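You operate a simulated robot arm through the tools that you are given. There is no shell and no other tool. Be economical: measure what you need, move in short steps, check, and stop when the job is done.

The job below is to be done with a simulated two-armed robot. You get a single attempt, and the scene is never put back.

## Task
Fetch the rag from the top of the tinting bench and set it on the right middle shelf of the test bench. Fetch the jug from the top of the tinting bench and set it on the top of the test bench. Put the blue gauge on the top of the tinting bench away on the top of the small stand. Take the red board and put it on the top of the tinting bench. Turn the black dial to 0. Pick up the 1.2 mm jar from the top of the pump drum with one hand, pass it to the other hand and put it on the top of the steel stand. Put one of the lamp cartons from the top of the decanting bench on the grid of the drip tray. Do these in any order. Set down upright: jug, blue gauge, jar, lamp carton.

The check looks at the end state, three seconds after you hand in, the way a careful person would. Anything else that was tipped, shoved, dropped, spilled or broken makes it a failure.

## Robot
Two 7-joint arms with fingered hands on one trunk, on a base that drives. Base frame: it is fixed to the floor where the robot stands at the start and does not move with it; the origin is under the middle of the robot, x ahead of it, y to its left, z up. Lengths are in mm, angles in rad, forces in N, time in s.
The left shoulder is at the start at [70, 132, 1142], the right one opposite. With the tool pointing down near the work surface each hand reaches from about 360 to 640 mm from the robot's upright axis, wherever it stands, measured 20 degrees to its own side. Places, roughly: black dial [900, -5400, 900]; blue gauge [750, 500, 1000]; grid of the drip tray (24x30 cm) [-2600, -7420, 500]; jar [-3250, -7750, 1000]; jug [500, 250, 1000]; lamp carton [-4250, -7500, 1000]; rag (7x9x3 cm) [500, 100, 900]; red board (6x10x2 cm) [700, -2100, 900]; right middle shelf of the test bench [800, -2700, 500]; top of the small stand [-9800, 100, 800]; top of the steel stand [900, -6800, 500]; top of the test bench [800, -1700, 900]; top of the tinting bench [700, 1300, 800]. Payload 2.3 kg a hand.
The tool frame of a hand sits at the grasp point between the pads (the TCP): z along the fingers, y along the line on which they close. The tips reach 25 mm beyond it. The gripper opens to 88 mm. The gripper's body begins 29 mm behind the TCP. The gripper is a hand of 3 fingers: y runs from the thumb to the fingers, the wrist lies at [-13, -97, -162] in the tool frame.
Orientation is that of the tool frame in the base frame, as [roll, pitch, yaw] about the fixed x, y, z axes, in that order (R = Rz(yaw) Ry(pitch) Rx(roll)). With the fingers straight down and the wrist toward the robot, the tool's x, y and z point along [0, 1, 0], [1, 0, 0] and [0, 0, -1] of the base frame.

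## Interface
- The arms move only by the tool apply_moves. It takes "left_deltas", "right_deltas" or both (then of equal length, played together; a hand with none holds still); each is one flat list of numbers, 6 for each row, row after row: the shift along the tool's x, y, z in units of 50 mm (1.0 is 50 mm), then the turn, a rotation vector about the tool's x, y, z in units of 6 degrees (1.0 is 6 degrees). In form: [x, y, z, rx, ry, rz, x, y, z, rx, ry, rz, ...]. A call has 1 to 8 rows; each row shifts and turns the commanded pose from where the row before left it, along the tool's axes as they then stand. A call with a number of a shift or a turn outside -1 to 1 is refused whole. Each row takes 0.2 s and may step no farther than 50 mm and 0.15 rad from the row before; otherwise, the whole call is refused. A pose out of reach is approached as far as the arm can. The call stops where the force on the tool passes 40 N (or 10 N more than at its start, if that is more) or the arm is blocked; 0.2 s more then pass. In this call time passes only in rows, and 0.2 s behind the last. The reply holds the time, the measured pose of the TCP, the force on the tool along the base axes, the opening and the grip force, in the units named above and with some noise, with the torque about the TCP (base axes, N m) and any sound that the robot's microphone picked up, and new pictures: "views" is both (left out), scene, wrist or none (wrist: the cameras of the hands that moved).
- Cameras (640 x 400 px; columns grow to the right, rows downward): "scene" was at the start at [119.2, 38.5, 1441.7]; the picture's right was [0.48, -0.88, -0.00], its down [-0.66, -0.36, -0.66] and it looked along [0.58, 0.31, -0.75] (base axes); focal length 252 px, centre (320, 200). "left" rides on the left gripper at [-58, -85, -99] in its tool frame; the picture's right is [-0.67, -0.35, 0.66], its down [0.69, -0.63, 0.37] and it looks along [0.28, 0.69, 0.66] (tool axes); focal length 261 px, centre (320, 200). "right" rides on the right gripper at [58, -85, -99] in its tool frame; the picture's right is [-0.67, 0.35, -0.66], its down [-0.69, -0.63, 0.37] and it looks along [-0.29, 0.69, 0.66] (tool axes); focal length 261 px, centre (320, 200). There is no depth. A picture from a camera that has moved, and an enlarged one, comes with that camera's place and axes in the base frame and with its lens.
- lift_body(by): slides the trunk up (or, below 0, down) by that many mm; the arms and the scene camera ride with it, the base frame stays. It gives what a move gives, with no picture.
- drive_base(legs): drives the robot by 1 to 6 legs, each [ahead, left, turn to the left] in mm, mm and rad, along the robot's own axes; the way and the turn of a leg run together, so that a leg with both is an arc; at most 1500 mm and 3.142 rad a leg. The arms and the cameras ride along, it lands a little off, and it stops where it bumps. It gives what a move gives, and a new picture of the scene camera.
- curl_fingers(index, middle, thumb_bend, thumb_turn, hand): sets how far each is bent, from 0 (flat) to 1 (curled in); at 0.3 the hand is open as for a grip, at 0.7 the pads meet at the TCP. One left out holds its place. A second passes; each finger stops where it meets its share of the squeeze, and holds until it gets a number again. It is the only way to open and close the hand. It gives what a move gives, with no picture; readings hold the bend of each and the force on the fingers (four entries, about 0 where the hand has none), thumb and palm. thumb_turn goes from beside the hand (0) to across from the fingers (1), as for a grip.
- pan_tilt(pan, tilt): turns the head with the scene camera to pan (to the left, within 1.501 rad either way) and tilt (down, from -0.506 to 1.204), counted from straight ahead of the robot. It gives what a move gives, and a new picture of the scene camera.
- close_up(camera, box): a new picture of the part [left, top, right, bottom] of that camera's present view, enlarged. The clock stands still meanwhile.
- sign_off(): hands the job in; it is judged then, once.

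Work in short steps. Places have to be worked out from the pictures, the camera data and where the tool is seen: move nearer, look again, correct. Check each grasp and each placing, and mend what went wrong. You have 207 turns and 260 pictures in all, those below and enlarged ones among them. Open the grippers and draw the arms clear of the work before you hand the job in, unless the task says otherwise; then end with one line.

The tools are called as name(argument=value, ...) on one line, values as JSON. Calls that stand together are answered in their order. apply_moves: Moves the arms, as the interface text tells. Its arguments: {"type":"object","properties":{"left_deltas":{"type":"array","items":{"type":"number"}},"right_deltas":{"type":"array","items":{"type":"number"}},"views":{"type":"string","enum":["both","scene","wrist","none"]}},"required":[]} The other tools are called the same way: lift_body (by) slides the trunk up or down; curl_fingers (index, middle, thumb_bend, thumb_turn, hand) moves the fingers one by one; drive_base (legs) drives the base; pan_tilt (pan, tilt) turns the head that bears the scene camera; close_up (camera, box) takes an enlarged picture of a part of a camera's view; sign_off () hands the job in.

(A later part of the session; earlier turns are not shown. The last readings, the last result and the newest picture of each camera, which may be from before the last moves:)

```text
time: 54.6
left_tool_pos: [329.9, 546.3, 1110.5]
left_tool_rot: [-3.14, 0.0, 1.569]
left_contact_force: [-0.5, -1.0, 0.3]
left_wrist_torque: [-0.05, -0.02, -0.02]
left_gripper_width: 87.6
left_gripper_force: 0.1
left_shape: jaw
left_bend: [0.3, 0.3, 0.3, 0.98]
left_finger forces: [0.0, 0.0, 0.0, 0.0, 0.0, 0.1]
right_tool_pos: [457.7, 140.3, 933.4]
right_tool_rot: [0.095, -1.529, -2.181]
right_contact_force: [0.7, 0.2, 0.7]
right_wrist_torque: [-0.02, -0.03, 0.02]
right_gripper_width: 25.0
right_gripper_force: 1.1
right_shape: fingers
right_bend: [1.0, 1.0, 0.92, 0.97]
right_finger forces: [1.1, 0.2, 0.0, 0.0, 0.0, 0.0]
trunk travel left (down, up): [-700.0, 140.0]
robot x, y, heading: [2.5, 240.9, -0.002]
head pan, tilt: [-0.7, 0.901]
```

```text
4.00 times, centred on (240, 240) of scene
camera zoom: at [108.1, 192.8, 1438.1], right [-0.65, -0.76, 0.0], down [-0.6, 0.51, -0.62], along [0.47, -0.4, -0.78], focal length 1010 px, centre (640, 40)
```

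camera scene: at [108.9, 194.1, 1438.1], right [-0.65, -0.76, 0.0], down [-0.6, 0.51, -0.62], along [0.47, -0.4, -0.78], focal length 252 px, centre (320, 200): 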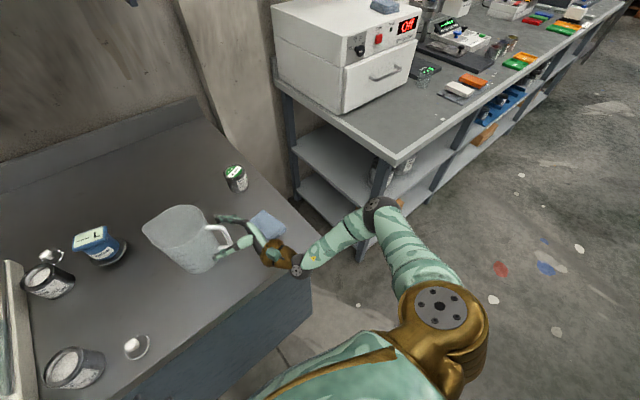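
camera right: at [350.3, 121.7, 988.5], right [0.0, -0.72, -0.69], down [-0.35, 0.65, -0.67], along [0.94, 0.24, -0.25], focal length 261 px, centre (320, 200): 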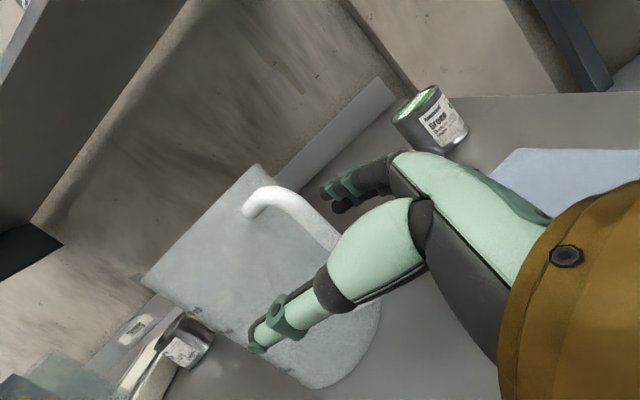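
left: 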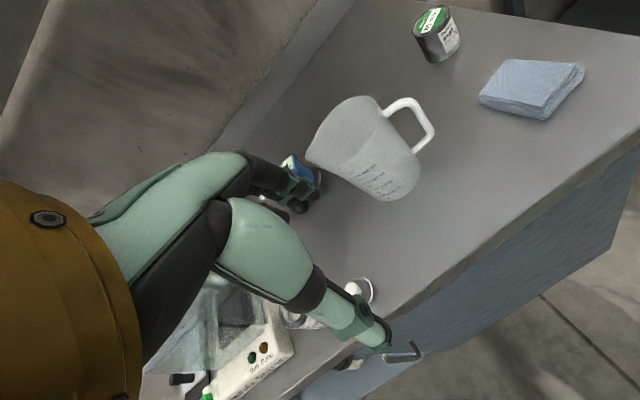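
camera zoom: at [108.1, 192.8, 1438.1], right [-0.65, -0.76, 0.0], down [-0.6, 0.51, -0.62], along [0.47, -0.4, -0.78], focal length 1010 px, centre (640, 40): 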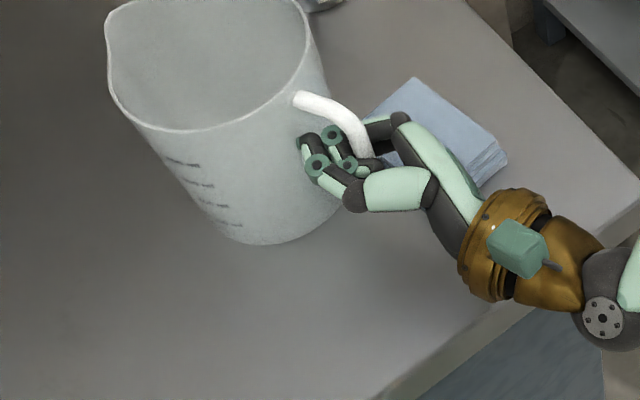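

The bar gets wedged inward with this grip; a top-down pinch at the correct depth (z≈940) is the right one. I open and back off.

curl_fingers(hand="right", thumb_bend=0.25)

curl_fingers(hand="right", index=0.25, middle=0.25)

close_up(camera="scene", box=[160, 190, 320, 290])

```text
time: 55.6
left_tool_pos: [330.0, 547.0, 1110.7]
left_tool_rot: [-3.141, 0.0, 1.567]
left_contact_force: [0.4, -0.3, -0.2]
left_wrist_torque: [-0.04, -0.02, 0.02]
left_gripper_width: 87.3
left_gripper_force: 0.0
left_shape: jaw
left_bend: [0.3, 0.3, 0.3, 0.98]
left_finger forces: [0.0, 0.0, 0.0, 0.1, 0.1, 0.0]
right_tool_pos: [458.2, 141.3, 932.4]
right_tool_rot: [0.115, -1.529, -2.2]
right_contact_force: [0.4, 0.4, 0.1]
right_wrist_torque: [0.0, -0.01, 0.04]
right_gripper_width: 54.5
right_gripper_force: 0.1
right_shape: fingers
right_bend: [1.0, 1.0, 0.25, 0.97]
right_finger forces: [0.4, 0.0, 0.0, 0.1, 0.0, 0.1]
trunk travel left (down, up): [-700.0, 140.0]
robot x, y, heading: [0.3, 237.1, -0.005]
head pan, tilt: [-0.7, 0.901]
```

```text
time: 56.6
left_tool_pos: [330.7, 546.1, 1111.0]
left_tool_rot: [3.141, 0.002, 1.566]
left_contact_force: [-0.4, -0.5, -1.0]
left_wrist_torque: [-0.01, -0.03, 0.01]
left_gripper_width: 87.6
left_gripper_force: 0.1
left_shape: jaw
left_bend: [0.3, 0.3, 0.3, 0.98]
left_finger forces: [0.1, 0.1, 0.1, 0.0, 0.1, 0.0]
right_tool_pos: [457.7, 141.0, 933.0]
right_tool_rot: [0.108, -1.528, -2.193]
right_contact_force: [-1.0, 0.4, -0.5]
right_wrist_torque: [-0.01, 0.0, 0.05]
right_gripper_width: 93.9
right_gripper_force: 0.5
right_shape: fingers
right_bend: [0.25, 0.25, 0.25, 0.97]
right_finger forces: [0.0, 0.1, 0.0, 0.0, 0.0, 0.0]
trunk travel left (down, up): [-700.0, 140.0]
robot x, y, heading: [-0.3, 241.8, -0.002]
head pan, tilt: [-0.7, 0.901]
```

```text
4.00 times, centred on (240, 240) of scene
camera zoom: at [107.9, 192.8, 1438.1], right [-0.65, -0.76, 0.0], down [-0.6, 0.51, -0.62], along [0.47, -0.4, -0.78], focal length 1010 px, centre (640, 40)
```

zoom: 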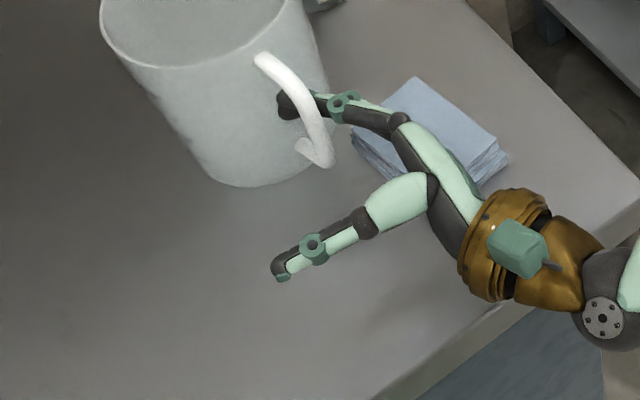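

The jug slid and its handle now points toward the robot (bar ≈ (483,125)), still upright. A finger pokes through the loop, so I withdraw along −y.

apply_moves(right_deltas=[0, 0.25, -0.43, 0, 0, 0, 0, 0.25, -0.43, 0, 0, 0, 0, 0.2, -0.4, 0, 0, 0], views="none")

close_up(camera="scene", box=[160, 150, 400, 300])

```text
time: 57.4
left_tool_pos: [329.5, 546.6, 1110.5]
left_tool_rot: [3.141, 0.0, 1.567]
left_contact_force: [0.5, -0.1, 0.6]
left_wrist_torque: [0.0, 0.01, -0.01]
left_gripper_width: 87.8
left_gripper_force: 0.0
left_shape: jaw
left_bend: [0.3, 0.3, 0.3, 0.98]
left_finger forces: [0.0, 0.0, 0.0, 0.0, 0.0, 0.0]
right_tool_pos: [456.6, 68.5, 931.3]
right_tool_rot: [0.136, -1.53, -2.221]
right_contact_force: [-0.2, -0.3, -0.1]
right_wrist_torque: [0.0, 0.0, 0.0]
right_gripper_width: 94.1
right_gripper_force: 0.0
right_shape: fingers
right_bend: [0.25, 0.25, 0.25, 0.97]
right_finger forces: [0.0, 0.1, 0.0, 0.1, 0.1, 0.0]
trunk travel left (down, up): [-700.0, 140.0]
robot x, y, heading: [-1.6, 239.1, -0.005]
head pan, tilt: [-0.7, 0.901]
```

```text
2.67 times, centred on (280, 225) of scene
camera zoom: at [107.8, 192.2, 1438.1], right [-0.65, -0.76, 0.0], down [-0.6, 0.51, -0.62], along [0.47, -0.4, -0.78], focal length 673 px, centre (427, 133)
```

zoom: 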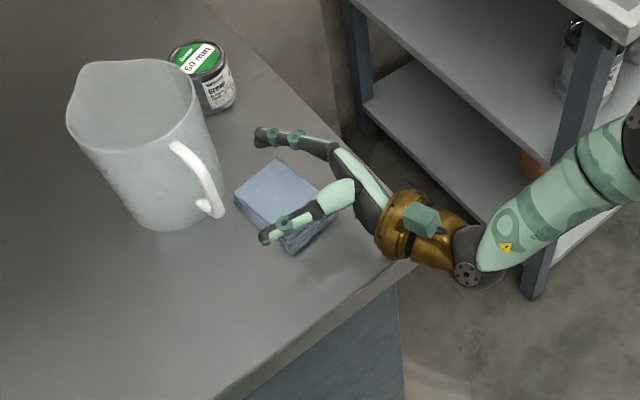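

Clear now. The handle points at −172°, which suits the left hand from a base pose further left, turned right. I raise the right arm and reposition the base.

apply_moves(right_deltas=[1, 0, 0, 0, 0, 0, 1, 0, 0, 0, 0, 0, 1, 0, 0, 0, 0, 0, 0.6, 0, 0, 0, 0, 0, 0, -0.7, -0.6, 0, 0, 0, 0, -0.7, -0.6, 0, 0, 0], views="none")

drive_base(legs=[[0, 180, 0], [0, 0, -0.8]])

pan_tilt(pan=0.15, tilt=0.85)

```text
time: 58.8
left_tool_pos: [327.2, 546.7, 1112.1]
left_tool_rot: [3.14, -0.003, 1.566]
left_contact_force: [-0.1, -0.7, 0.8]
left_wrist_torque: [0.0, -0.05, 0.0]
left_gripper_width: 87.6
left_gripper_force: 0.0
left_shape: jaw
left_bend: [0.3, 0.3, 0.3, 0.98]
left_finger forces: [0.1, 0.1, 0.0, 0.0, 0.0, 0.0]
right_tool_pos: [364.6, 40.1, 1105.8]
right_tool_rot: [0.186, -1.527, -2.268]
right_contact_force: [0.7, -0.7, 0.0]
right_wrist_torque: [0.0, 0.01, -0.01]
right_gripper_width: 94.2
right_gripper_force: 0.0
right_shape: fingers
right_bend: [0.25, 0.25, 0.25, 0.97]
right_finger forces: [0.1, 0.0, 0.1, 0.0, 0.0, 0.0]
right hand out of reach, approached as far as the arm can: row 6
trunk travel left (down, up): [-700.0, 140.0]
robot x, y, heading: [1.1, 238.7, -0.001]
head pan, tilt: [-0.7, 0.901]
```

```text
time: 62.4
left_tool_pos: [448.9, 399.2, 1110.5]
left_tool_rot: [3.141, 0.0, 0.769]
left_contact_force: [0.3, -0.1, -0.4]
left_wrist_torque: [0.0, 0.0, 0.0]
left_gripper_width: 87.5
left_gripper_force: 0.0
left_shape: jaw
left_bend: [0.3, 0.3, 0.3, 0.98]
left_finger forces: [0.1, 0.0, 0.1, 0.1, 0.0, 0.1]
right_tool_pos: [112.8, 17.7, 1104.5]
right_tool_rot: [0.113, -1.529, -2.998]
right_contact_force: [-0.3, -0.6, -0.3]
right_wrist_torque: [0.02, 0.02, 0.0]
right_gripper_width: 94.2
right_gripper_force: 0.0
right_shape: fingers
right_bend: [0.25, 0.25, 0.25, 0.97]
right_finger forces: [0.1, 0.0, 0.1, 0.0, 0.0, 0.0]
trunk travel left (down, up): [-700.0, 140.0]
robot x, y, heading: [3.1, 423.0, -0.8]
head pan, tilt: [-0.7, 0.901]
camera scene: at [40.8, 311.1, 1438.1], right [-1.0, -0.07, 0.0], down [-0.05, 0.78, -0.62], along [0.04, -0.62, -0.78], focal length 252 px, centre (320, 200)
```

scene: 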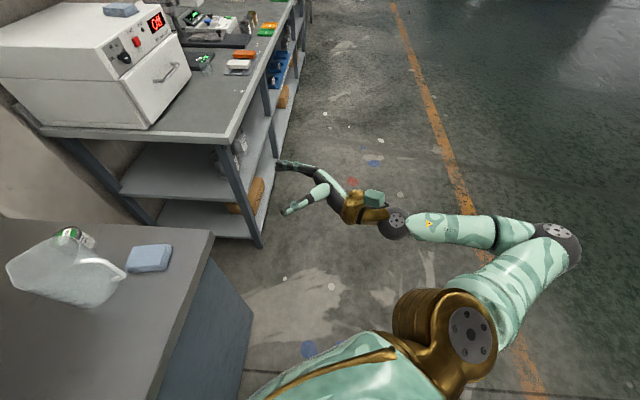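

```text
time: 63.5
left_tool_pos: [449.2, 398.2, 1111.1]
left_tool_rot: [3.141, 0.0, 0.769]
left_contact_force: [1.2, 0.0, 0.2]
left_wrist_torque: [0.0, -0.01, -0.02]
left_gripper_width: 87.4
left_gripper_force: 0.1
left_shape: jaw
left_bend: [0.3, 0.3, 0.3, 0.98]
left_finger forces: [0.0, 0.0, 0.0, 0.0, 0.0, 0.0]
right_tool_pos: [112.5, 18.3, 1104.8]
right_tool_rot: [0.112, -1.529, -2.998]
right_contact_force: [-0.9, 0.5, 0.2]
right_wrist_torque: [-0.01, 0.02, 0.0]
right_gripper_width: 94.3
right_gripper_force: 0.1
right_shape: fingers
right_bend: [0.25, 0.25, 0.25, 0.97]
right_finger forces: [0.2, 0.1, 0.0, 0.0, 0.1, 0.0]
trunk travel left (down, up): [-700.0, 140.0]
robot x, y, heading: [-1.4, 422.0, -0.801]
head pan, tilt: [0.15, 0.85]
camera scene: at [97.6, 338.7, 1442.0], right [-0.61, -0.79, 0.0], down [-0.6, 0.46, -0.66], along [0.52, -0.4, -0.75], focal length 252 px, centre (320, 200)
```

scene: 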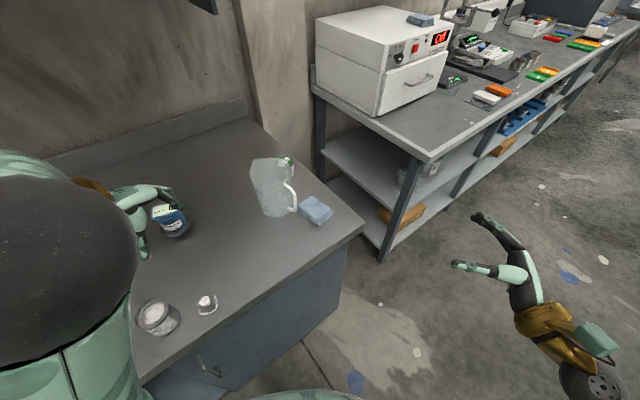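

Close-up of jug handle from this new viewpoint for triangulation.

close_up(camera="scene", box=[230, 140, 350, 240])

```text
4.00 times, centred on (290, 190) of scene
camera zoom: at [97.6, 338.7, 1442.0], right [-0.61, -0.79, 0.0], down [-0.6, 0.46, -0.66], along [0.52, -0.4, -0.75], focal length 1010 px, centre (440, 240)
```

zoom: 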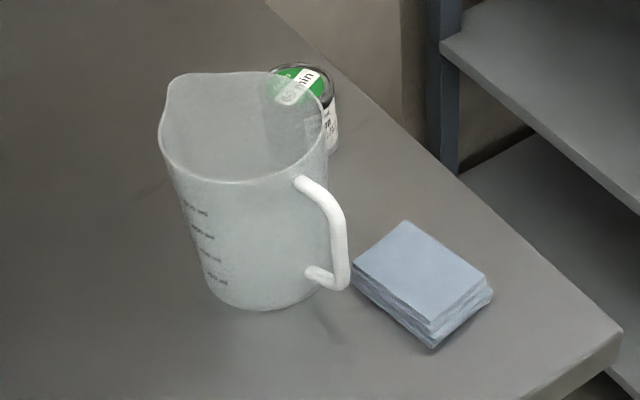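

Bar at ≈(487,125), z 893–962, handle direction −169°. I rotate the left hand 33° and carry it above the handle.

apply_moves(left_deltas=[0, 0, 0, 0, 0, 0.92, 0, 0, 0, 0, 0, 0.92, 0, 0, 0, 0, 0, 0.92, 0, 0, 0, 0, 0, 0.92, 0, 0, 0, 0, 0, 0.92, 0, 0, 0, 0, 0, 0.92], views="none")

apply_moves(left_deltas=[-0.05, 0.917, 0, 0, 0, 0, -0.05, 0.917, 0, 0, 0, 0, -0.05, 0.917, 0, 0, 0, 0, -0.05, 0.917, 0, 0, 0, 0, -0.05, 0.917, 0, 0, 0, 0, -0.05, 0.917, 0, 0, 0, 0], views="both")

```text
time: 65.0
left_tool_pos: [450.0, 397.3, 1110.3]
left_tool_rot: [-3.141, 0.001, 0.188]
left_contact_force: [-0.2, 0.2, -0.4]
left_wrist_torque: [0.0, -0.02, 0.04]
left_gripper_width: 87.9
left_gripper_force: 0.2
left_shape: jaw
left_bend: [0.3, 0.3, 0.3, 0.98]
left_finger forces: [0.0, 0.0, 0.0, 0.0, 0.0, 0.0]
right_tool_pos: [113.2, 17.8, 1105.4]
right_tool_rot: [0.133, -1.529, -3.017]
right_contact_force: [-0.6, -0.2, -0.6]
right_wrist_torque: [0.0, 0.0, 0.0]
right_gripper_width: 94.2
right_gripper_force: 0.0
right_shape: fingers
right_bend: [0.25, 0.25, 0.25, 0.97]
right_finger forces: [0.1, 0.0, 0.0, 0.0, 0.1, 0.0]
trunk travel left (down, up): [-700.0, 140.0]
robot x, y, heading: [-0.5, 421.2, -0.807]
head pan, tilt: [0.15, 0.85]
```

```text
time: 66.3
left_tool_pos: [486.3, 121.9, 1108.7]
left_tool_rot: [-3.139, 0.003, 0.19]
left_contact_force: [-0.1, 0.0, -0.2]
left_wrist_torque: [0.01, -0.01, 0.0]
left_gripper_width: 87.9
left_gripper_force: 0.0
left_shape: jaw
left_bend: [0.3, 0.3, 0.3, 0.98]
left_finger forces: [0.1, 0.0, 0.0, 0.0, 0.1, 0.2]
right_tool_pos: [113.6, 17.6, 1104.6]
right_tool_rot: [0.145, -1.529, -3.03]
right_contact_force: [0.3, -0.1, 0.6]
right_wrist_torque: [-0.02, -0.03, -0.03]
right_gripper_width: 94.3
right_gripper_force: 0.1
right_shape: fingers
right_bend: [0.25, 0.25, 0.25, 0.97]
right_finger forces: [0.0, 0.1, 0.0, 0.1, 0.0, 0.0]
trunk travel left (down, up): [-700.0, 140.0]
robot x, y, heading: [-0.3, 418.5, -0.804]
head pan, tilt: [0.15, 0.85]
camera scene: at [99.2, 337.4, 1441.8], right [-0.61, -0.79, 0.0], down [-0.6, 0.46, -0.66], along [0.52, -0.4, -0.75], focal length 252 px, centre (320, 200)
camera left: at [414.3, 195.7, 1208.8], right [-0.73, 0.22, -0.65], down [0.55, 0.75, -0.37], along [0.41, -0.63, -0.66], focal length 261 px, centre (320, 200)
```

scene: 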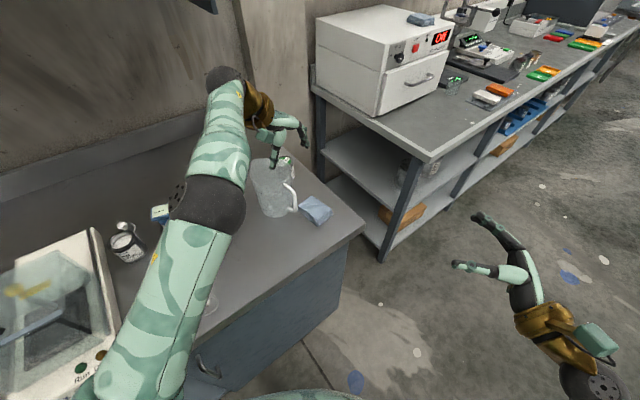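
left: 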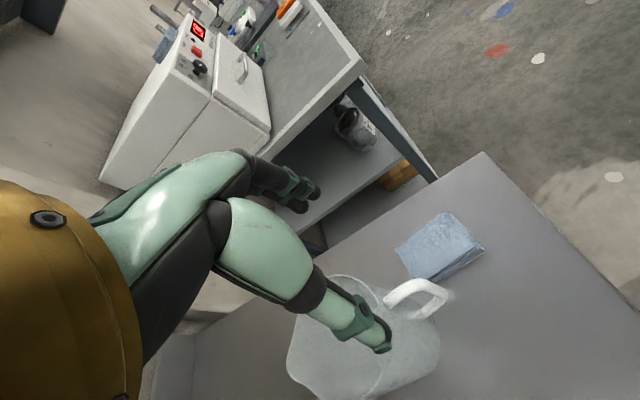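

Close-up from the left hand camera.

close_up(camera="left", box=[340, 230, 500, 350])

```text
3.33 times, centred on (420, 290) of left
camera zoom: at [414.3, 195.7, 1208.8], right [-0.73, 0.22, -0.65], down [0.55, 0.75, -0.37], along [0.41, -0.63, -0.66], focal length 869 px, centre (-13, -100)
```

zoom: 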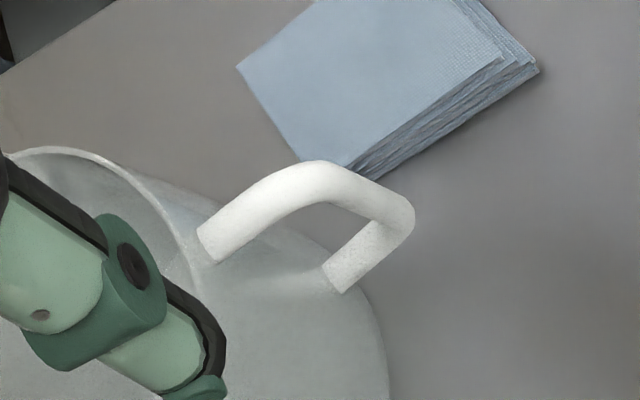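

Bar confirmed at (489.5, 123.5). I descend to z≈940 with a 3 mm correction.

apply_moves(left_deltas=[0.07, -0.02, 0.8, 0, 0, 0, 0, 0, 0.9, 0, 0, 0, 0, 0, 0.9, 0, 0, 0, 0, 0, 0.5, 0, 0, 0, 0, 0, 0.26, 0, 0, 0], views="none")

close_up(camera="left", box=[200, 150, 440, 330])

```text
time: 67.5
left_tool_pos: [491.0, 126.2, 941.6]
left_tool_rot: [3.141, 0.0, 0.189]
left_contact_force: [0.1, 0.2, 0.2]
left_wrist_torque: [0.02, 0.04, 0.0]
left_gripper_width: 87.9
left_gripper_force: 0.1
left_shape: jaw
left_bend: [0.3, 0.3, 0.3, 0.98]
left_finger forces: [0.0, 0.1, 0.0, 0.0, 0.0, 0.0]
right_tool_pos: [111.9, 17.2, 1104.2]
right_tool_rot: [0.124, -1.528, -3.009]
right_contact_force: [-1.5, 0.5, 0.1]
right_wrist_torque: [0.02, -0.01, 0.01]
right_gripper_width: 94.3
right_gripper_force: 0.0
right_shape: fingers
right_bend: [0.25, 0.25, 0.25, 0.97]
right_finger forces: [0.1, 0.0, 0.0, 0.0, 0.1, 0.1]
trunk travel left (down, up): [-700.0, 140.0]
robot x, y, heading: [0.4, 421.1, -0.803]
head pan, tilt: [0.15, 0.85]
```

```text
2.22 times, centred on (320, 240) of left
camera zoom: at [418.3, 200.1, 1041.4], right [-0.72, 0.22, -0.66], down [0.55, 0.75, -0.37], along [0.41, -0.63, -0.66], focal length 579 px, centre (320, 111)
```

zoom: 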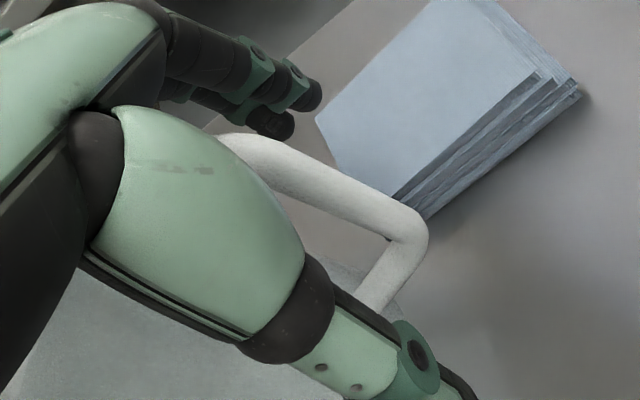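

Bar is aligned within ~3 mm of TCP. Closing the left hand.

curl_fingers(hand="left", index=0.75, middle=0.75, thumb_bend=0.75)

close_up(camera="left", box=[200, 150, 440, 330])

```text
time: 68.5
left_tool_pos: [490.5, 126.1, 942.8]
left_tool_rot: [3.141, 0.0, 0.188]
left_contact_force: [0.8, -0.6, 0.2]
left_wrist_torque: [0.03, 0.03, 0.04]
left_gripper_width: 2.7
left_gripper_force: 7.5
left_shape: fingers
left_bend: [0.73, 0.75, 0.69, 0.97]
left_finger forces: [7.6, 0.2, 0.1, 0.0, 7.4, 0.1]
right_tool_pos: [113.2, 18.4, 1104.4]
right_tool_rot: [0.107, -1.528, -2.99]
right_contact_force: [-0.6, -0.3, -0.4]
right_wrist_torque: [0.02, -0.02, 0.0]
right_gripper_width: 94.4
right_gripper_force: 0.1
right_shape: fingers
right_bend: [0.25, 0.25, 0.25, 0.97]
right_finger forces: [0.0, 0.0, 0.0, 0.1, 0.0, 0.1]
trunk travel left (down, up): [-700.0, 140.0]
robot x, y, heading: [-1.0, 419.2, -0.808]
head pan, tilt: [0.15, 0.85]
```

```text
2.22 times, centred on (320, 240) of left
camera zoom: at [418.3, 200.1, 1041.9], right [-0.72, 0.22, -0.66], down [0.55, 0.75, -0.37], along [0.41, -0.63, -0.66], focal length 579 px, centre (320, 111)
```

zoom: 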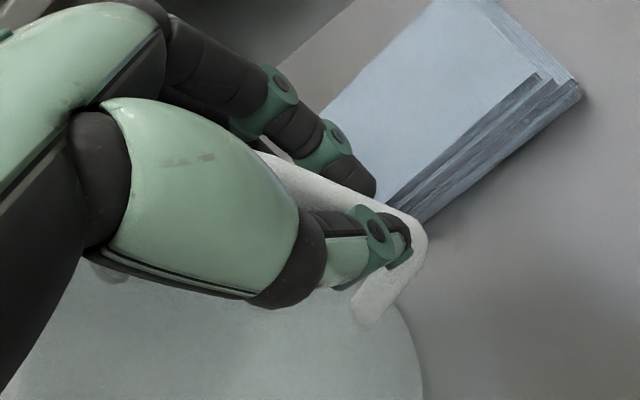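

It looks like a true pinch on the bar now. Lift test of 20 mm.

apply_moves(left_deltas=[0, 0, -0.2, 0, 0, 0, 0, 0, -0.2, 0, 0, 0], views="both")

```text
time: 69.2
left_tool_pos: [489.7, 127.1, 962.7]
left_tool_rot: [-3.14, 0.0, 0.189]
left_contact_force: [-0.6, 0.3, 0.4]
left_wrist_torque: [0.02, 0.0, 0.02]
left_gripper_width: 2.3
left_gripper_force: 8.9
left_shape: fingers
left_bend: [0.73, 0.75, 0.69, 0.97]
left_finger forces: [8.3, 1.1, 0.0, 0.0, 7.7, 0.0]
right_tool_pos: [113.3, 18.0, 1103.8]
right_tool_rot: [0.125, -1.527, -3.011]
right_contact_force: [-0.2, -0.8, 0.6]
right_wrist_torque: [-0.03, 0.01, 0.01]
right_gripper_width: 94.5
right_gripper_force: 0.0
right_shape: fingers
right_bend: [0.25, 0.25, 0.25, 0.97]
right_finger forces: [0.0, 0.0, 0.1, 0.0, 0.0, 0.0]
trunk travel left (down, up): [-700.0, 140.0]
robot x, y, heading: [-0.8, 418.6, -0.801]
head pan, tilt: [0.15, 0.85]
camera scene: at [97.7, 338.6, 1442.0], right [-0.61, -0.79, 0.0], down [-0.6, 0.46, -0.66], along [0.52, -0.4, -0.75], focal length 252 px, centre (320, 200)
camera left: at [418.0, 199.9, 1061.8], right [-0.72, 0.22, -0.66], down [0.55, 0.75, -0.37], along [0.41, -0.63, -0.66], focal length 261 px, centre (320, 200)
```

scene: 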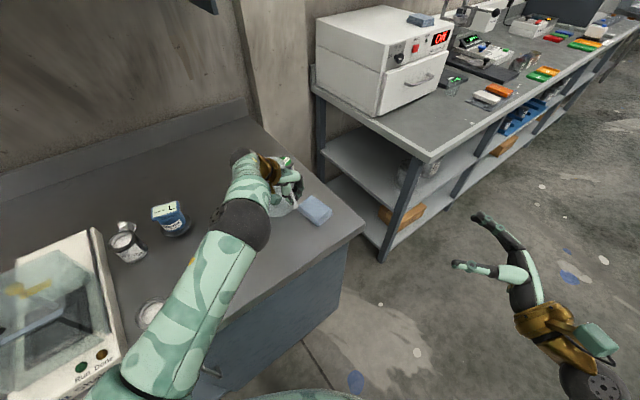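
left: 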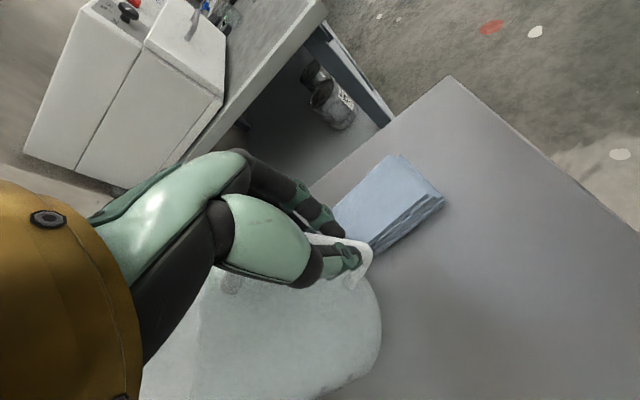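

The handle stays fixed relative to the hand while the rag moved in view: the jug is lifted. I lift further and check tilt.

apply_moves(left_deltas=[0, 0, -0.5, 0, 0, 0, 0, 0, -0.7, 0, 0, 0, 0, 0, -0.8, 0, 0, 0], views="both")

```text
time: 70.0
left_tool_pos: [489.6, 126.4, 1063.6]
left_tool_rot: [3.141, 0.001, 0.193]
left_contact_force: [-0.6, -0.7, -0.6]
left_wrist_torque: [-0.01, 0.06, 0.02]
left_gripper_width: 2.5
left_gripper_force: 10.7
left_shape: fingers
left_bend: [0.73, 0.75, 0.69, 0.97]
left_finger forces: [8.9, 3.6, 0.0, 0.0, 7.7, 0.1]
right_tool_pos: [111.8, 18.3, 1103.8]
right_tool_rot: [0.147, -1.529, -3.032]
right_contact_force: [-0.2, 1.0, 0.0]
right_wrist_torque: [0.04, -0.01, 0.01]
right_gripper_width: 94.1
right_gripper_force: 0.1
right_shape: fingers
right_bend: [0.25, 0.25, 0.25, 0.97]
right_finger forces: [0.0, 0.0, 0.0, 0.0, 0.0, 0.0]
trunk travel left (down, up): [-700.0, 140.0]
robot x, y, heading: [-1.9, 423.5, -0.803]
head pan, tilt: [0.15, 0.85]
camera scene: at [97.4, 339.0, 1442.0], right [-0.61, -0.79, 0.0], down [-0.6, 0.46, -0.66], along [0.52, -0.4, -0.75], focal length 252 px, centre (320, 200)
camera left: at [416.7, 200.1, 1162.7], right [-0.72, 0.22, -0.66], down [0.55, 0.75, -0.37], along [0.41, -0.63, -0.66], focal length 261 px, centre (320, 200)
```

scene: 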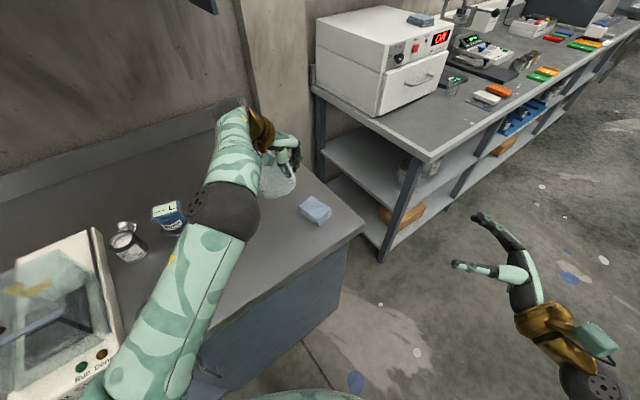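
left: 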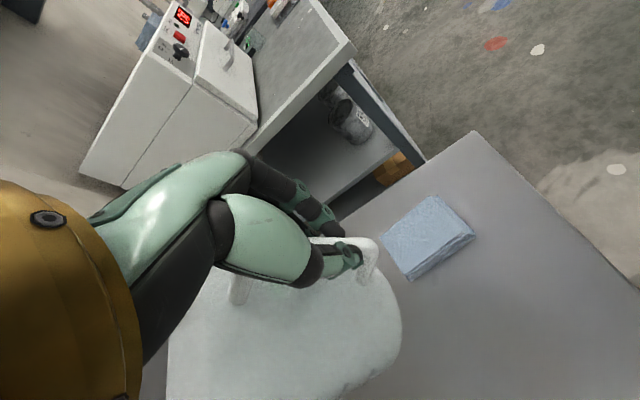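

Jug is held with slight tilt. I back away from the bench, square up, and drive along to the test bench (staying 450 mm back).

drive_base(legs=[[-313, -324, 0], [0, 0, 0.803], [0, -1500, 0], [0, -500, 0]])

pan_tilt(pan=0.0, tilt=0.45)

```text
time: 84.3
left_tool_pos: [94.1, -1434.2, 1062.8]
left_tool_rot: [3.14, 0.001, 0.981]
left_contact_force: [-0.3, 0.7, -0.7]
left_wrist_torque: [-0.04, 0.06, -0.02]
left_gripper_width: 2.3
left_gripper_force: 9.6
left_shape: fingers
left_bend: [0.73, 0.75, 0.69, 0.97]
left_finger forces: [8.5, 3.4, 0.0, 0.1, 7.2, 0.0]
right_tool_pos: [-93.7, -1780.2, 1104.5]
right_tool_rot: [0.167, -1.528, -2.261]
right_contact_force: [-0.1, -0.1, 0.0]
right_wrist_torque: [0.0, 0.02, -0.02]
right_gripper_width: 94.4
right_gripper_force: 0.0
right_shape: fingers
right_bend: [0.25, 0.25, 0.25, 0.97]
right_finger forces: [0.0, 0.0, 0.1, 0.0, 0.1, 0.0]
trunk travel left (down, up): [-700.0, 140.0]
robot x, y, heading: [-457.2, -1576.9, -0.012]
head pan, tilt: [0.15, 0.85]
camera scene: at [-331.1, -1564.0, 1441.9], right [0.14, -0.99, 0.0], down [-0.74, -0.1, -0.66], along [0.65, 0.09, -0.75], focal length 252 px, centre (320, 200)
```

scene: 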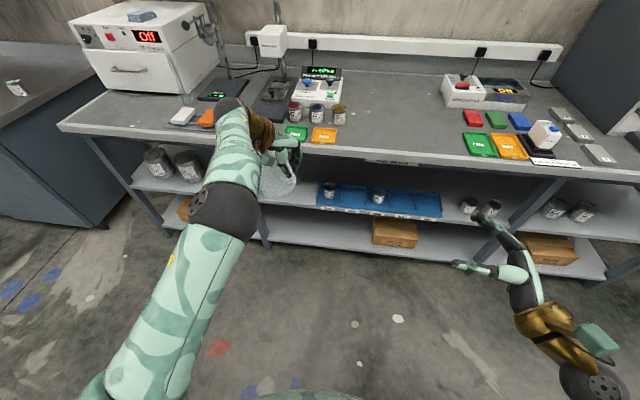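

```text
time: 85.2
left_tool_pos: [94.5, -1436.8, 1062.6]
left_tool_rot: [3.14, 0.002, 0.98]
left_contact_force: [0.0, -0.5, -0.8]
left_wrist_torque: [-0.1, 0.08, 0.0]
left_gripper_width: 2.4
left_gripper_force: 9.5
left_shape: fingers
left_bend: [0.73, 0.75, 0.69, 0.97]
left_finger forces: [8.4, 3.4, 0.1, 0.0, 7.2, 0.0]
right_tool_pos: [-93.4, -1780.7, 1104.2]
right_tool_rot: [0.141, -1.528, -2.233]
right_contact_force: [0.5, -0.1, -0.3]
right_wrist_torque: [0.01, 0.0, 0.0]
right_gripper_width: 94.0
right_gripper_force: 0.0
right_shape: fingers
right_bend: [0.25, 0.25, 0.25, 0.97]
right_finger forces: [0.0, 0.0, 0.0, 0.1, 0.1, 0.1]
trunk travel left (down, up): [-700.0, 140.0]
robot x, y, heading: [-459.8, -1575.1, -0.009]
head pan, tilt: [0.0, 0.45]
camera scene: at [-316.7, -1577.2, 1476.3], right [-0.01, -1.0, 0.0], down [-0.44, 0.01, -0.9], along [0.9, -0.01, -0.44], focal length 252 px, centre (320, 200)
```

scene: 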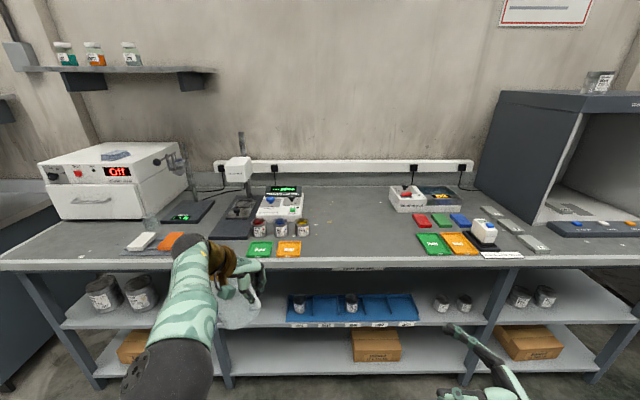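

The empty stretch of bench top near (570,−1745) is ideal for the jug; the red board is seen at ≈(706,−2065). I drive right then ahead so the jug hovers over that spot.

drive_base(legs=[[0, -385, 0.01], [400, 0, 0]])

pan_tilt(pan=0.2, tilt=0.8)

```text
time: 89.7
left_tool_pos: [491.8, -1818.6, 1064.7]
left_tool_rot: [-3.142, 0.0, 0.985]
left_contact_force: [0.0, -0.1, -1.7]
left_wrist_torque: [-0.04, 0.05, 0.01]
left_gripper_width: 2.5
left_gripper_force: 9.2
left_shape: fingers
left_bend: [0.73, 0.75, 0.69, 0.96]
left_finger forces: [8.4, 3.3, 0.0, 0.0, 7.2, 0.0]
right_tool_pos: [305.5, -2164.5, 1105.0]
right_tool_rot: [0.177, -1.527, -2.265]
right_contact_force: [0.3, 0.5, 0.2]
right_wrist_torque: [0.0, 0.02, 0.01]
right_gripper_width: 94.3
right_gripper_force: 0.1
right_shape: fingers
right_bend: [0.25, 0.25, 0.25, 0.97]
right_finger forces: [0.1, 0.1, 0.0, 0.1, 0.0, 0.0]
trunk travel left (down, up): [-700.0, 140.0]
robot x, y, heading: [-61.1, -1960.9, -0.011]
head pan, tilt: [0.0, 0.45]
camera scene: at [81.2, -1962.7, 1476.6], right [-0.01, -1.0, 0.0], down [-0.43, 0.0, -0.9], along [0.9, -0.01, -0.43], focal length 252 px, centre (320, 200)
```

scene: 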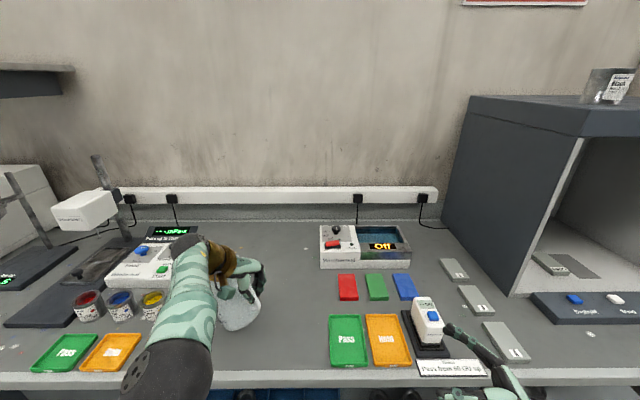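

```text
time: 90.5
left_tool_pos: [492.4, -1820.9, 1061.7]
left_tool_rot: [3.141, -0.001, 0.988]
left_contact_force: [0.3, -0.7, -0.5]
left_wrist_torque: [-0.04, 0.05, 0.04]
left_gripper_width: 2.5
left_gripper_force: 9.5
left_shape: fingers
left_bend: [0.73, 0.75, 0.69, 0.96]
left_finger forces: [8.3, 3.4, 0.0, 0.0, 7.3, 0.0]
right_tool_pos: [306.9, -2164.4, 1103.6]
right_tool_rot: [0.074, -1.528, -2.162]
right_contact_force: [-0.3, 0.2, 0.3]
right_wrist_torque: [0.0, -0.01, -0.01]
right_gripper_width: 94.1
right_gripper_force: 0.0
right_shape: fingers
right_bend: [0.25, 0.25, 0.25, 0.97]
right_finger forces: [0.0, 0.1, 0.0, 0.1, 0.0, 0.1]
trunk travel left (down, up): [-700.0, 140.0]
robot x, y, heading: [-62.1, -1956.9, -0.01]
head pan, tilt: [0.201, 0.799]
camera scene: at [70.1, -1946.6, 1446.0], right [0.19, -0.98, 0.0], down [-0.7, -0.14, -0.7], along [0.68, 0.13, -0.72], focal length 252 px, centre (320, 200)
```

scene: 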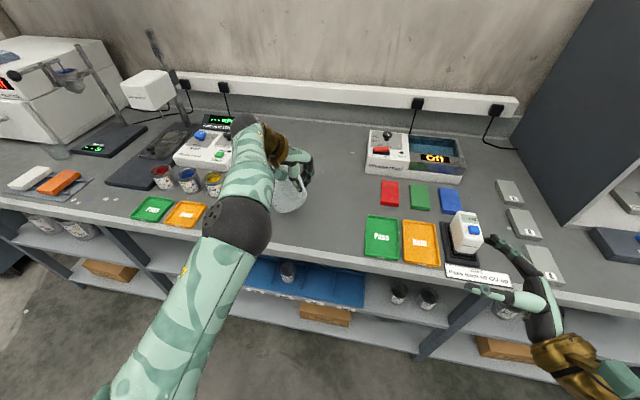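

Jug hovers over the free area. I lower in steps watching force, first 50 mm.

apply_moves(left_deltas=[0, 0, 0.5, 0, 0, 0, 0, 0, 0.5, 0, 0, 0], views="both")

```text
time: 91.2
left_tool_pos: [492.4, -1820.4, 1012.1]
left_tool_rot: [3.141, 0.0, 0.986]
left_contact_force: [0.2, 0.5, -0.3]
left_wrist_torque: [-0.02, 0.01, -0.01]
left_gripper_width: 2.6
left_gripper_force: 9.8
left_shape: fingers
left_bend: [0.73, 0.75, 0.69, 0.96]
left_finger forces: [8.3, 3.5, 0.0, 0.0, 7.2, 0.0]
right_tool_pos: [307.7, -2164.4, 1104.8]
right_tool_rot: [0.119, -1.528, -2.207]
right_contact_force: [-0.1, 0.5, -0.1]
right_wrist_torque: [-0.02, 0.02, -0.02]
right_gripper_width: 94.0
right_gripper_force: 0.0
right_shape: fingers
right_bend: [0.25, 0.25, 0.25, 0.97]
right_finger forces: [0.1, 0.1, 0.0, 0.0, 0.0, 0.0]
trunk travel left (down, up): [-700.0, 140.0]
robot x, y, heading: [-59.2, -1962.1, -0.002]
head pan, tilt: [0.201, 0.799]
camera scene: at [70.4, -1946.5, 1445.9], right [0.19, -0.98, 0.0], down [-0.7, -0.14, -0.7], along [0.68, 0.13, -0.72], focal length 252 px, centre (320, 200)
camera left: at [390.7, -1819.5, 1111.6], right [-0.66, -0.37, -0.66], down [-0.15, 0.92, -0.37], along [0.74, -0.15, -0.66], focal length 261 px, centre (320, 200)
```

scene: 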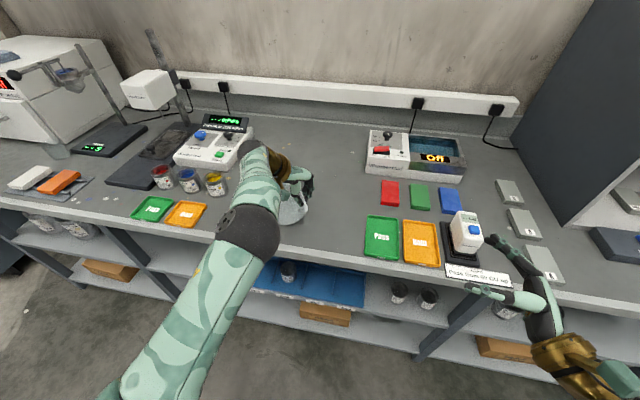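
left: 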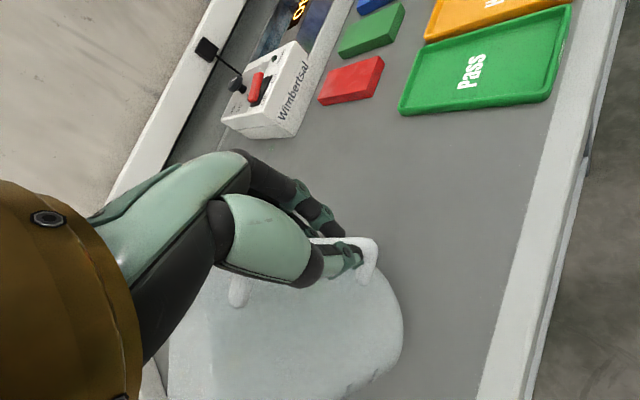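

Triangulating the green tray corner gives bench top ≈ 868, so the jug should touch at TCP ≈ 963–975. I lower 30 mm, then in fine steps.

apply_moves(left_deltas=[0, 0, 0.3, 0, 0, 0, 0, 0, 0.3, 0, 0, 0], views="none")

apply_moves(left_deltas=[0, 0, 0.1, 0, 0, 0, 0, 0, 0.1, 0, 0, 0], views="wrist")

```text
time: 91.8
left_tool_pos: [491.7, -1819.5, 983.2]
left_tool_rot: [-3.141, 0.001, 0.985]
left_contact_force: [0.3, -0.5, 0.2]
left_wrist_torque: [0.01, -0.02, -0.01]
left_gripper_width: 2.2
left_gripper_force: 6.7
left_shape: fingers
left_bend: [0.73, 0.75, 0.69, 0.97]
left_finger forces: [6.7, 0.5, 0.1, 0.0, 6.7, 0.1]
right_tool_pos: [308.0, -2165.5, 1104.4]
right_tool_rot: [0.157, -1.529, -2.247]
right_contact_force: [0.7, -0.2, -0.4]
right_wrist_torque: [-0.02, 0.0, 0.05]
right_gripper_width: 94.0
right_gripper_force: 0.0
right_shape: fingers
right_bend: [0.25, 0.25, 0.25, 0.97]
right_finger forces: [0.0, 0.0, 0.0, 0.0, 0.0, 0.0]
trunk travel left (down, up): [-700.0, 140.0]
robot x, y, heading: [-61.5, -1967.2, -0.007]
head pan, tilt: [0.201, 0.799]
```

```text
time: 92.3
left_tool_pos: [492.8, -1819.7, 972.1]
left_tool_rot: [-3.141, 0.0, 0.987]
left_contact_force: [0.0, 0.0, -0.7]
left_wrist_torque: [-0.01, -0.02, 0.02]
left_gripper_width: 2.1
left_gripper_force: 7.2
left_shape: fingers
left_bend: [0.73, 0.75, 0.69, 0.97]
left_finger forces: [6.8, 0.3, 0.0, 0.1, 6.6, 0.0]
right_tool_pos: [306.7, -2165.3, 1104.1]
right_tool_rot: [0.13, -1.528, -2.22]
right_contact_force: [-0.1, -0.1, 0.0]
right_wrist_torque: [0.05, -0.03, 0.03]
right_gripper_width: 94.0
right_gripper_force: 0.0
right_shape: fingers
right_bend: [0.25, 0.25, 0.25, 0.97]
right_finger forces: [0.1, 0.0, 0.0, 0.1, 0.0, 0.0]
trunk travel left (down, up): [-700.0, 140.0]
robot x, y, heading: [-61.5, -1963.5, -0.008]
head pan, tilt: [0.201, 0.799]
camera left: at [390.2, -1820.1, 1072.1], right [-0.66, -0.37, -0.66], down [-0.15, 0.92, -0.37], along [0.74, -0.15, -0.66], focal length 261 px, centre (320, 200)
```

left: 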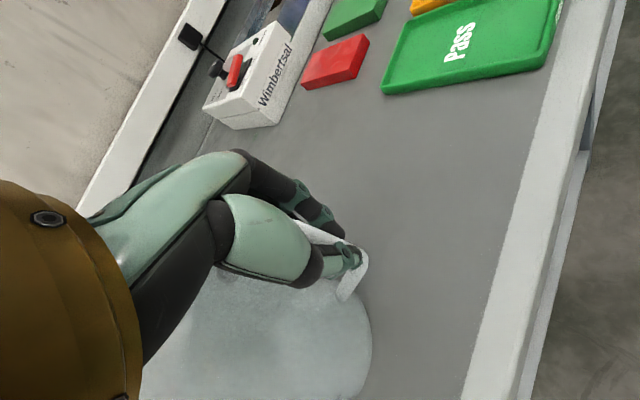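

The finger load pattern has returned to the table-supported state, so the jug touches. I lower a few mm more and release.

apply_moves(left_deltas=[0, 0, 0.1, 0, 0, 0], views="none")

curl_fingers(hand="left", index=0.3, middle=0.3, thumb_bend=0.3)

apply_moves(left_deltas=[0, 0, -0.5, 0, 0, 0, 0, 0, -1, 0, 0, 0, 0, 0, -1, 0, 0, 0], views="both")

```text
time: 92.8
left_tool_pos: [491.5, -1820.3, 968.1]
left_tool_rot: [-3.141, 0.0, 0.986]
left_contact_force: [-0.7, -0.9, 2.5]
left_wrist_torque: [0.02, -0.01, 0.02]
left_gripper_width: 2.2
left_gripper_force: 7.4
left_shape: fingers
left_bend: [0.73, 0.75, 0.69, 0.97]
left_finger forces: [7.1, 0.3, 0.0, 0.0, 6.8, 0.0]
right_tool_pos: [306.2, -2165.7, 1105.2]
right_tool_rot: [0.183, -1.527, -2.274]
right_contact_force: [-1.1, 0.0, 0.8]
right_wrist_torque: [0.04, -0.02, -0.01]
right_gripper_width: 94.4
right_gripper_force: 0.1
right_shape: fingers
right_bend: [0.25, 0.25, 0.25, 0.97]
right_finger forces: [0.1, 0.0, 0.1, 0.1, 0.1, 0.0]
trunk travel left (down, up): [-700.0, 140.0]
robot x, y, heading: [-57.9, -1965.5, -0.008]
head pan, tilt: [0.201, 0.799]
```

```text
time: 93.8
left_tool_pos: [492.8, -1819.7, 968.6]
left_tool_rot: [-3.141, 0.0, 0.986]
left_contact_force: [0.0, -0.6, -0.6]
left_wrist_torque: [0.04, 0.02, 0.02]
left_gripper_width: 84.3
left_gripper_force: 0.0
left_shape: fingers
left_bend: [0.3, 0.3, 0.3, 0.97]
left_finger forces: [0.0, 0.0, 0.0, 0.1, 0.0, 0.0]
right_tool_pos: [306.2, -2164.2, 1104.7]
right_tool_rot: [0.109, -1.528, -2.196]
right_contact_force: [-0.3, -0.2, -0.5]
right_wrist_torque: [-0.02, 0.01, -0.02]
right_gripper_width: 94.3
right_gripper_force: 0.0
right_shape: fingers
right_bend: [0.25, 0.25, 0.25, 0.97]
right_finger forces: [0.0, 0.0, 0.0, 0.0, 0.0, 0.0]
trunk travel left (down, up): [-700.0, 140.0]
robot x, y, heading: [-62.8, -1960.6, -0.003]
head pan, tilt: [0.201, 0.799]
```

```text
time: 94.5
left_tool_pos: [491.8, -1821.2, 1094.3]
left_tool_rot: [-3.141, 0.0, 0.986]
left_contact_force: [0.0, -0.6, -0.2]
left_wrist_torque: [0.02, 0.02, 0.01]
left_gripper_width: 84.4
left_gripper_force: 0.1
left_shape: fingers
left_bend: [0.3, 0.3, 0.3, 0.97]
left_finger forces: [0.0, 0.0, 0.0, 0.1, 0.1, 0.1]
right_tool_pos: [305.7, -2166.7, 1104.5]
right_tool_rot: [0.179, -1.528, -2.267]
right_contact_force: [-0.8, 0.0, -0.4]
right_wrist_torque: [0.03, 0.07, 0.0]
right_gripper_width: 94.2
right_gripper_force: 0.2
right_shape: fingers
right_bend: [0.25, 0.25, 0.25, 0.97]
right_finger forces: [0.1, 0.1, 0.0, 0.0, 0.0, 0.0]
trunk travel left (down, up): [-700.0, 140.0]
robot x, y, heading: [-62.5, -1962.5, -0.003]
head pan, tilt: [0.201, 0.799]
camera scene: at [68.9, -1946.4, 1446.0], right [0.19, -0.98, 0.0], down [-0.7, -0.14, -0.7], along [0.68, 0.13, -0.72], focal length 252 px, centre (320, 200)
camera left: at [389.6, -1820.7, 1193.8], right [-0.66, -0.37, -0.66], down [-0.15, 0.92, -0.37], along [0.74, -0.15, -0.66], focal length 261 px, centre (320, 200)
```

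scene: 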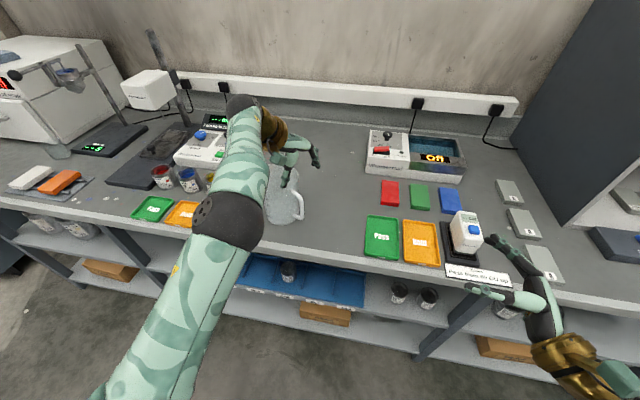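
left: 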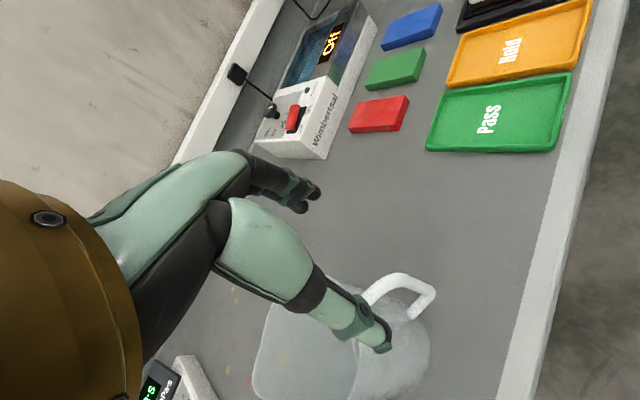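

Jug stands upright. For the red board (≈(672,−2059), 6 cm across y), I'll use a forward-pointing right hand closing along y. I swing the right hand to point ahead while moving over the bench.

apply_moves(right_deltas=[-0.168, 0.328, 0.434, -1, 0, 0, -0.168, 0.28, 0.466, -1, 0, 0, -0.168, 0.23, 0.492, -1, 0, 0, -0.168, 0.176, 0.514, -1, 0, 0, -0.168, 0.122, 0.528, -1, 0, 0, -0.168, 0.066, 0.54, -1, 0, 0, -0.168, 0.01, 0.542, -1, 0, 0, -0.168, -0.048, 0.542, -1, 0, 0], views="none")

apply_moves(right_deltas=[-0.168, -0.104, 0.534, -1, 0, 0, -0.168, -0.158, 0.52, -1, 0, 0], views="both")

```text
time: 96.3
left_tool_pos: [493.9, -1819.4, 1093.2]
left_tool_rot: [3.141, 0.001, 0.987]
left_contact_force: [0.1, 0.3, 0.2]
left_wrist_torque: [-0.02, 0.03, 0.01]
left_gripper_width: 84.3
left_gripper_force: 0.1
left_shape: fingers
left_bend: [0.3, 0.3, 0.3, 0.97]
left_finger forces: [0.1, 0.0, 0.0, 0.0, 0.1, 0.0]
right_tool_pos: [510.0, -2073.8, 1044.4]
right_tool_rot: [-0.714, -1.53, -2.213]
right_contact_force: [0.4, -0.3, 0.1]
right_wrist_torque: [0.0, -0.01, 0.01]
right_gripper_width: 94.0
right_gripper_force: 0.0
right_shape: fingers
right_bend: [0.25, 0.25, 0.25, 0.97]
right_finger forces: [0.0, 0.0, 0.1, 0.0, 0.0, 0.1]
trunk travel left (down, up): [-700.0, 140.0]
robot x, y, heading: [-62.0, -1961.8, -0.004]
head pan, tilt: [0.201, 0.799]
```

```text
time: 97.0
left_tool_pos: [491.3, -1817.3, 1092.7]
left_tool_rot: [3.14, 0.004, 0.987]
left_contact_force: [0.6, 0.7, -0.1]
left_wrist_torque: [-0.01, -0.01, 0.03]
left_gripper_width: 84.2
left_gripper_force: 0.0
left_shape: fingers
left_bend: [0.3, 0.3, 0.3, 0.97]
left_finger forces: [0.0, 0.0, 0.0, 0.1, 0.1, 0.0]
right_tool_pos: [553.0, -2052.6, 1033.1]
right_tool_rot: [-0.891, -1.528, -2.232]
right_contact_force: [0.3, -0.7, 0.6]
right_wrist_torque: [0.01, 0.03, 0.03]
right_gripper_width: 94.2
right_gripper_force: 0.1
right_shape: fingers
right_bend: [0.25, 0.25, 0.25, 0.97]
right_finger forces: [0.0, 0.1, 0.1, 0.0, 0.0, 0.0]
right hand out of reach, approached as far as the arm can: row 2
trunk travel left (down, up): [-700.0, 140.0]
robot x, y, heading: [-57.6, -1963.1, -0.005]
head pan, tilt: [0.201, 0.799]
camera scene: at [69.7, -1941.8, 1445.9], right [0.19, -0.98, 0.0], down [-0.7, -0.14, -0.7], along [0.68, 0.13, -0.72], focal length 252 px, centre (320, 200)
camera right: at [451.2, -1971.2, 1091.5], right [-0.63, -0.34, -0.7], down [0.37, 0.66, -0.66], along [0.68, -0.67, -0.29], focal length 261 px, centre (320, 200)
```

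scene: 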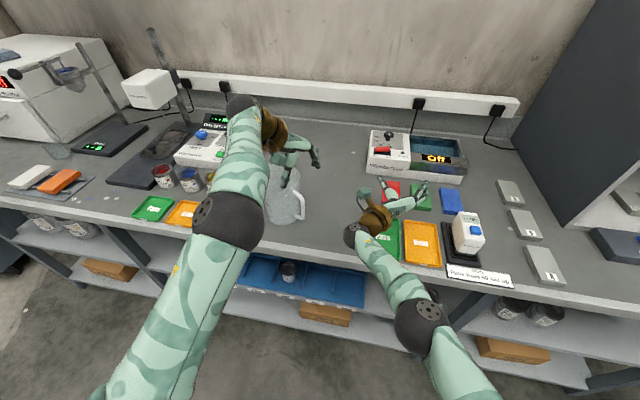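
right: 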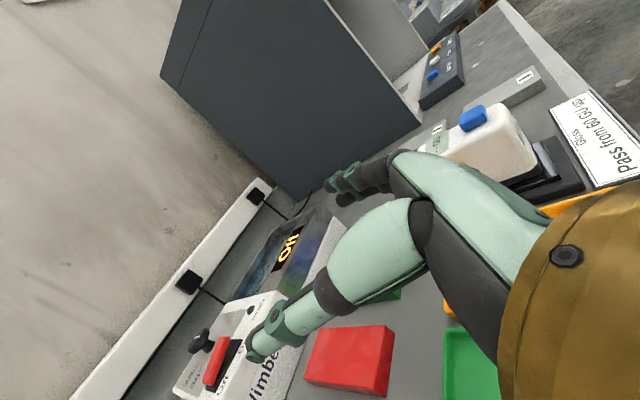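

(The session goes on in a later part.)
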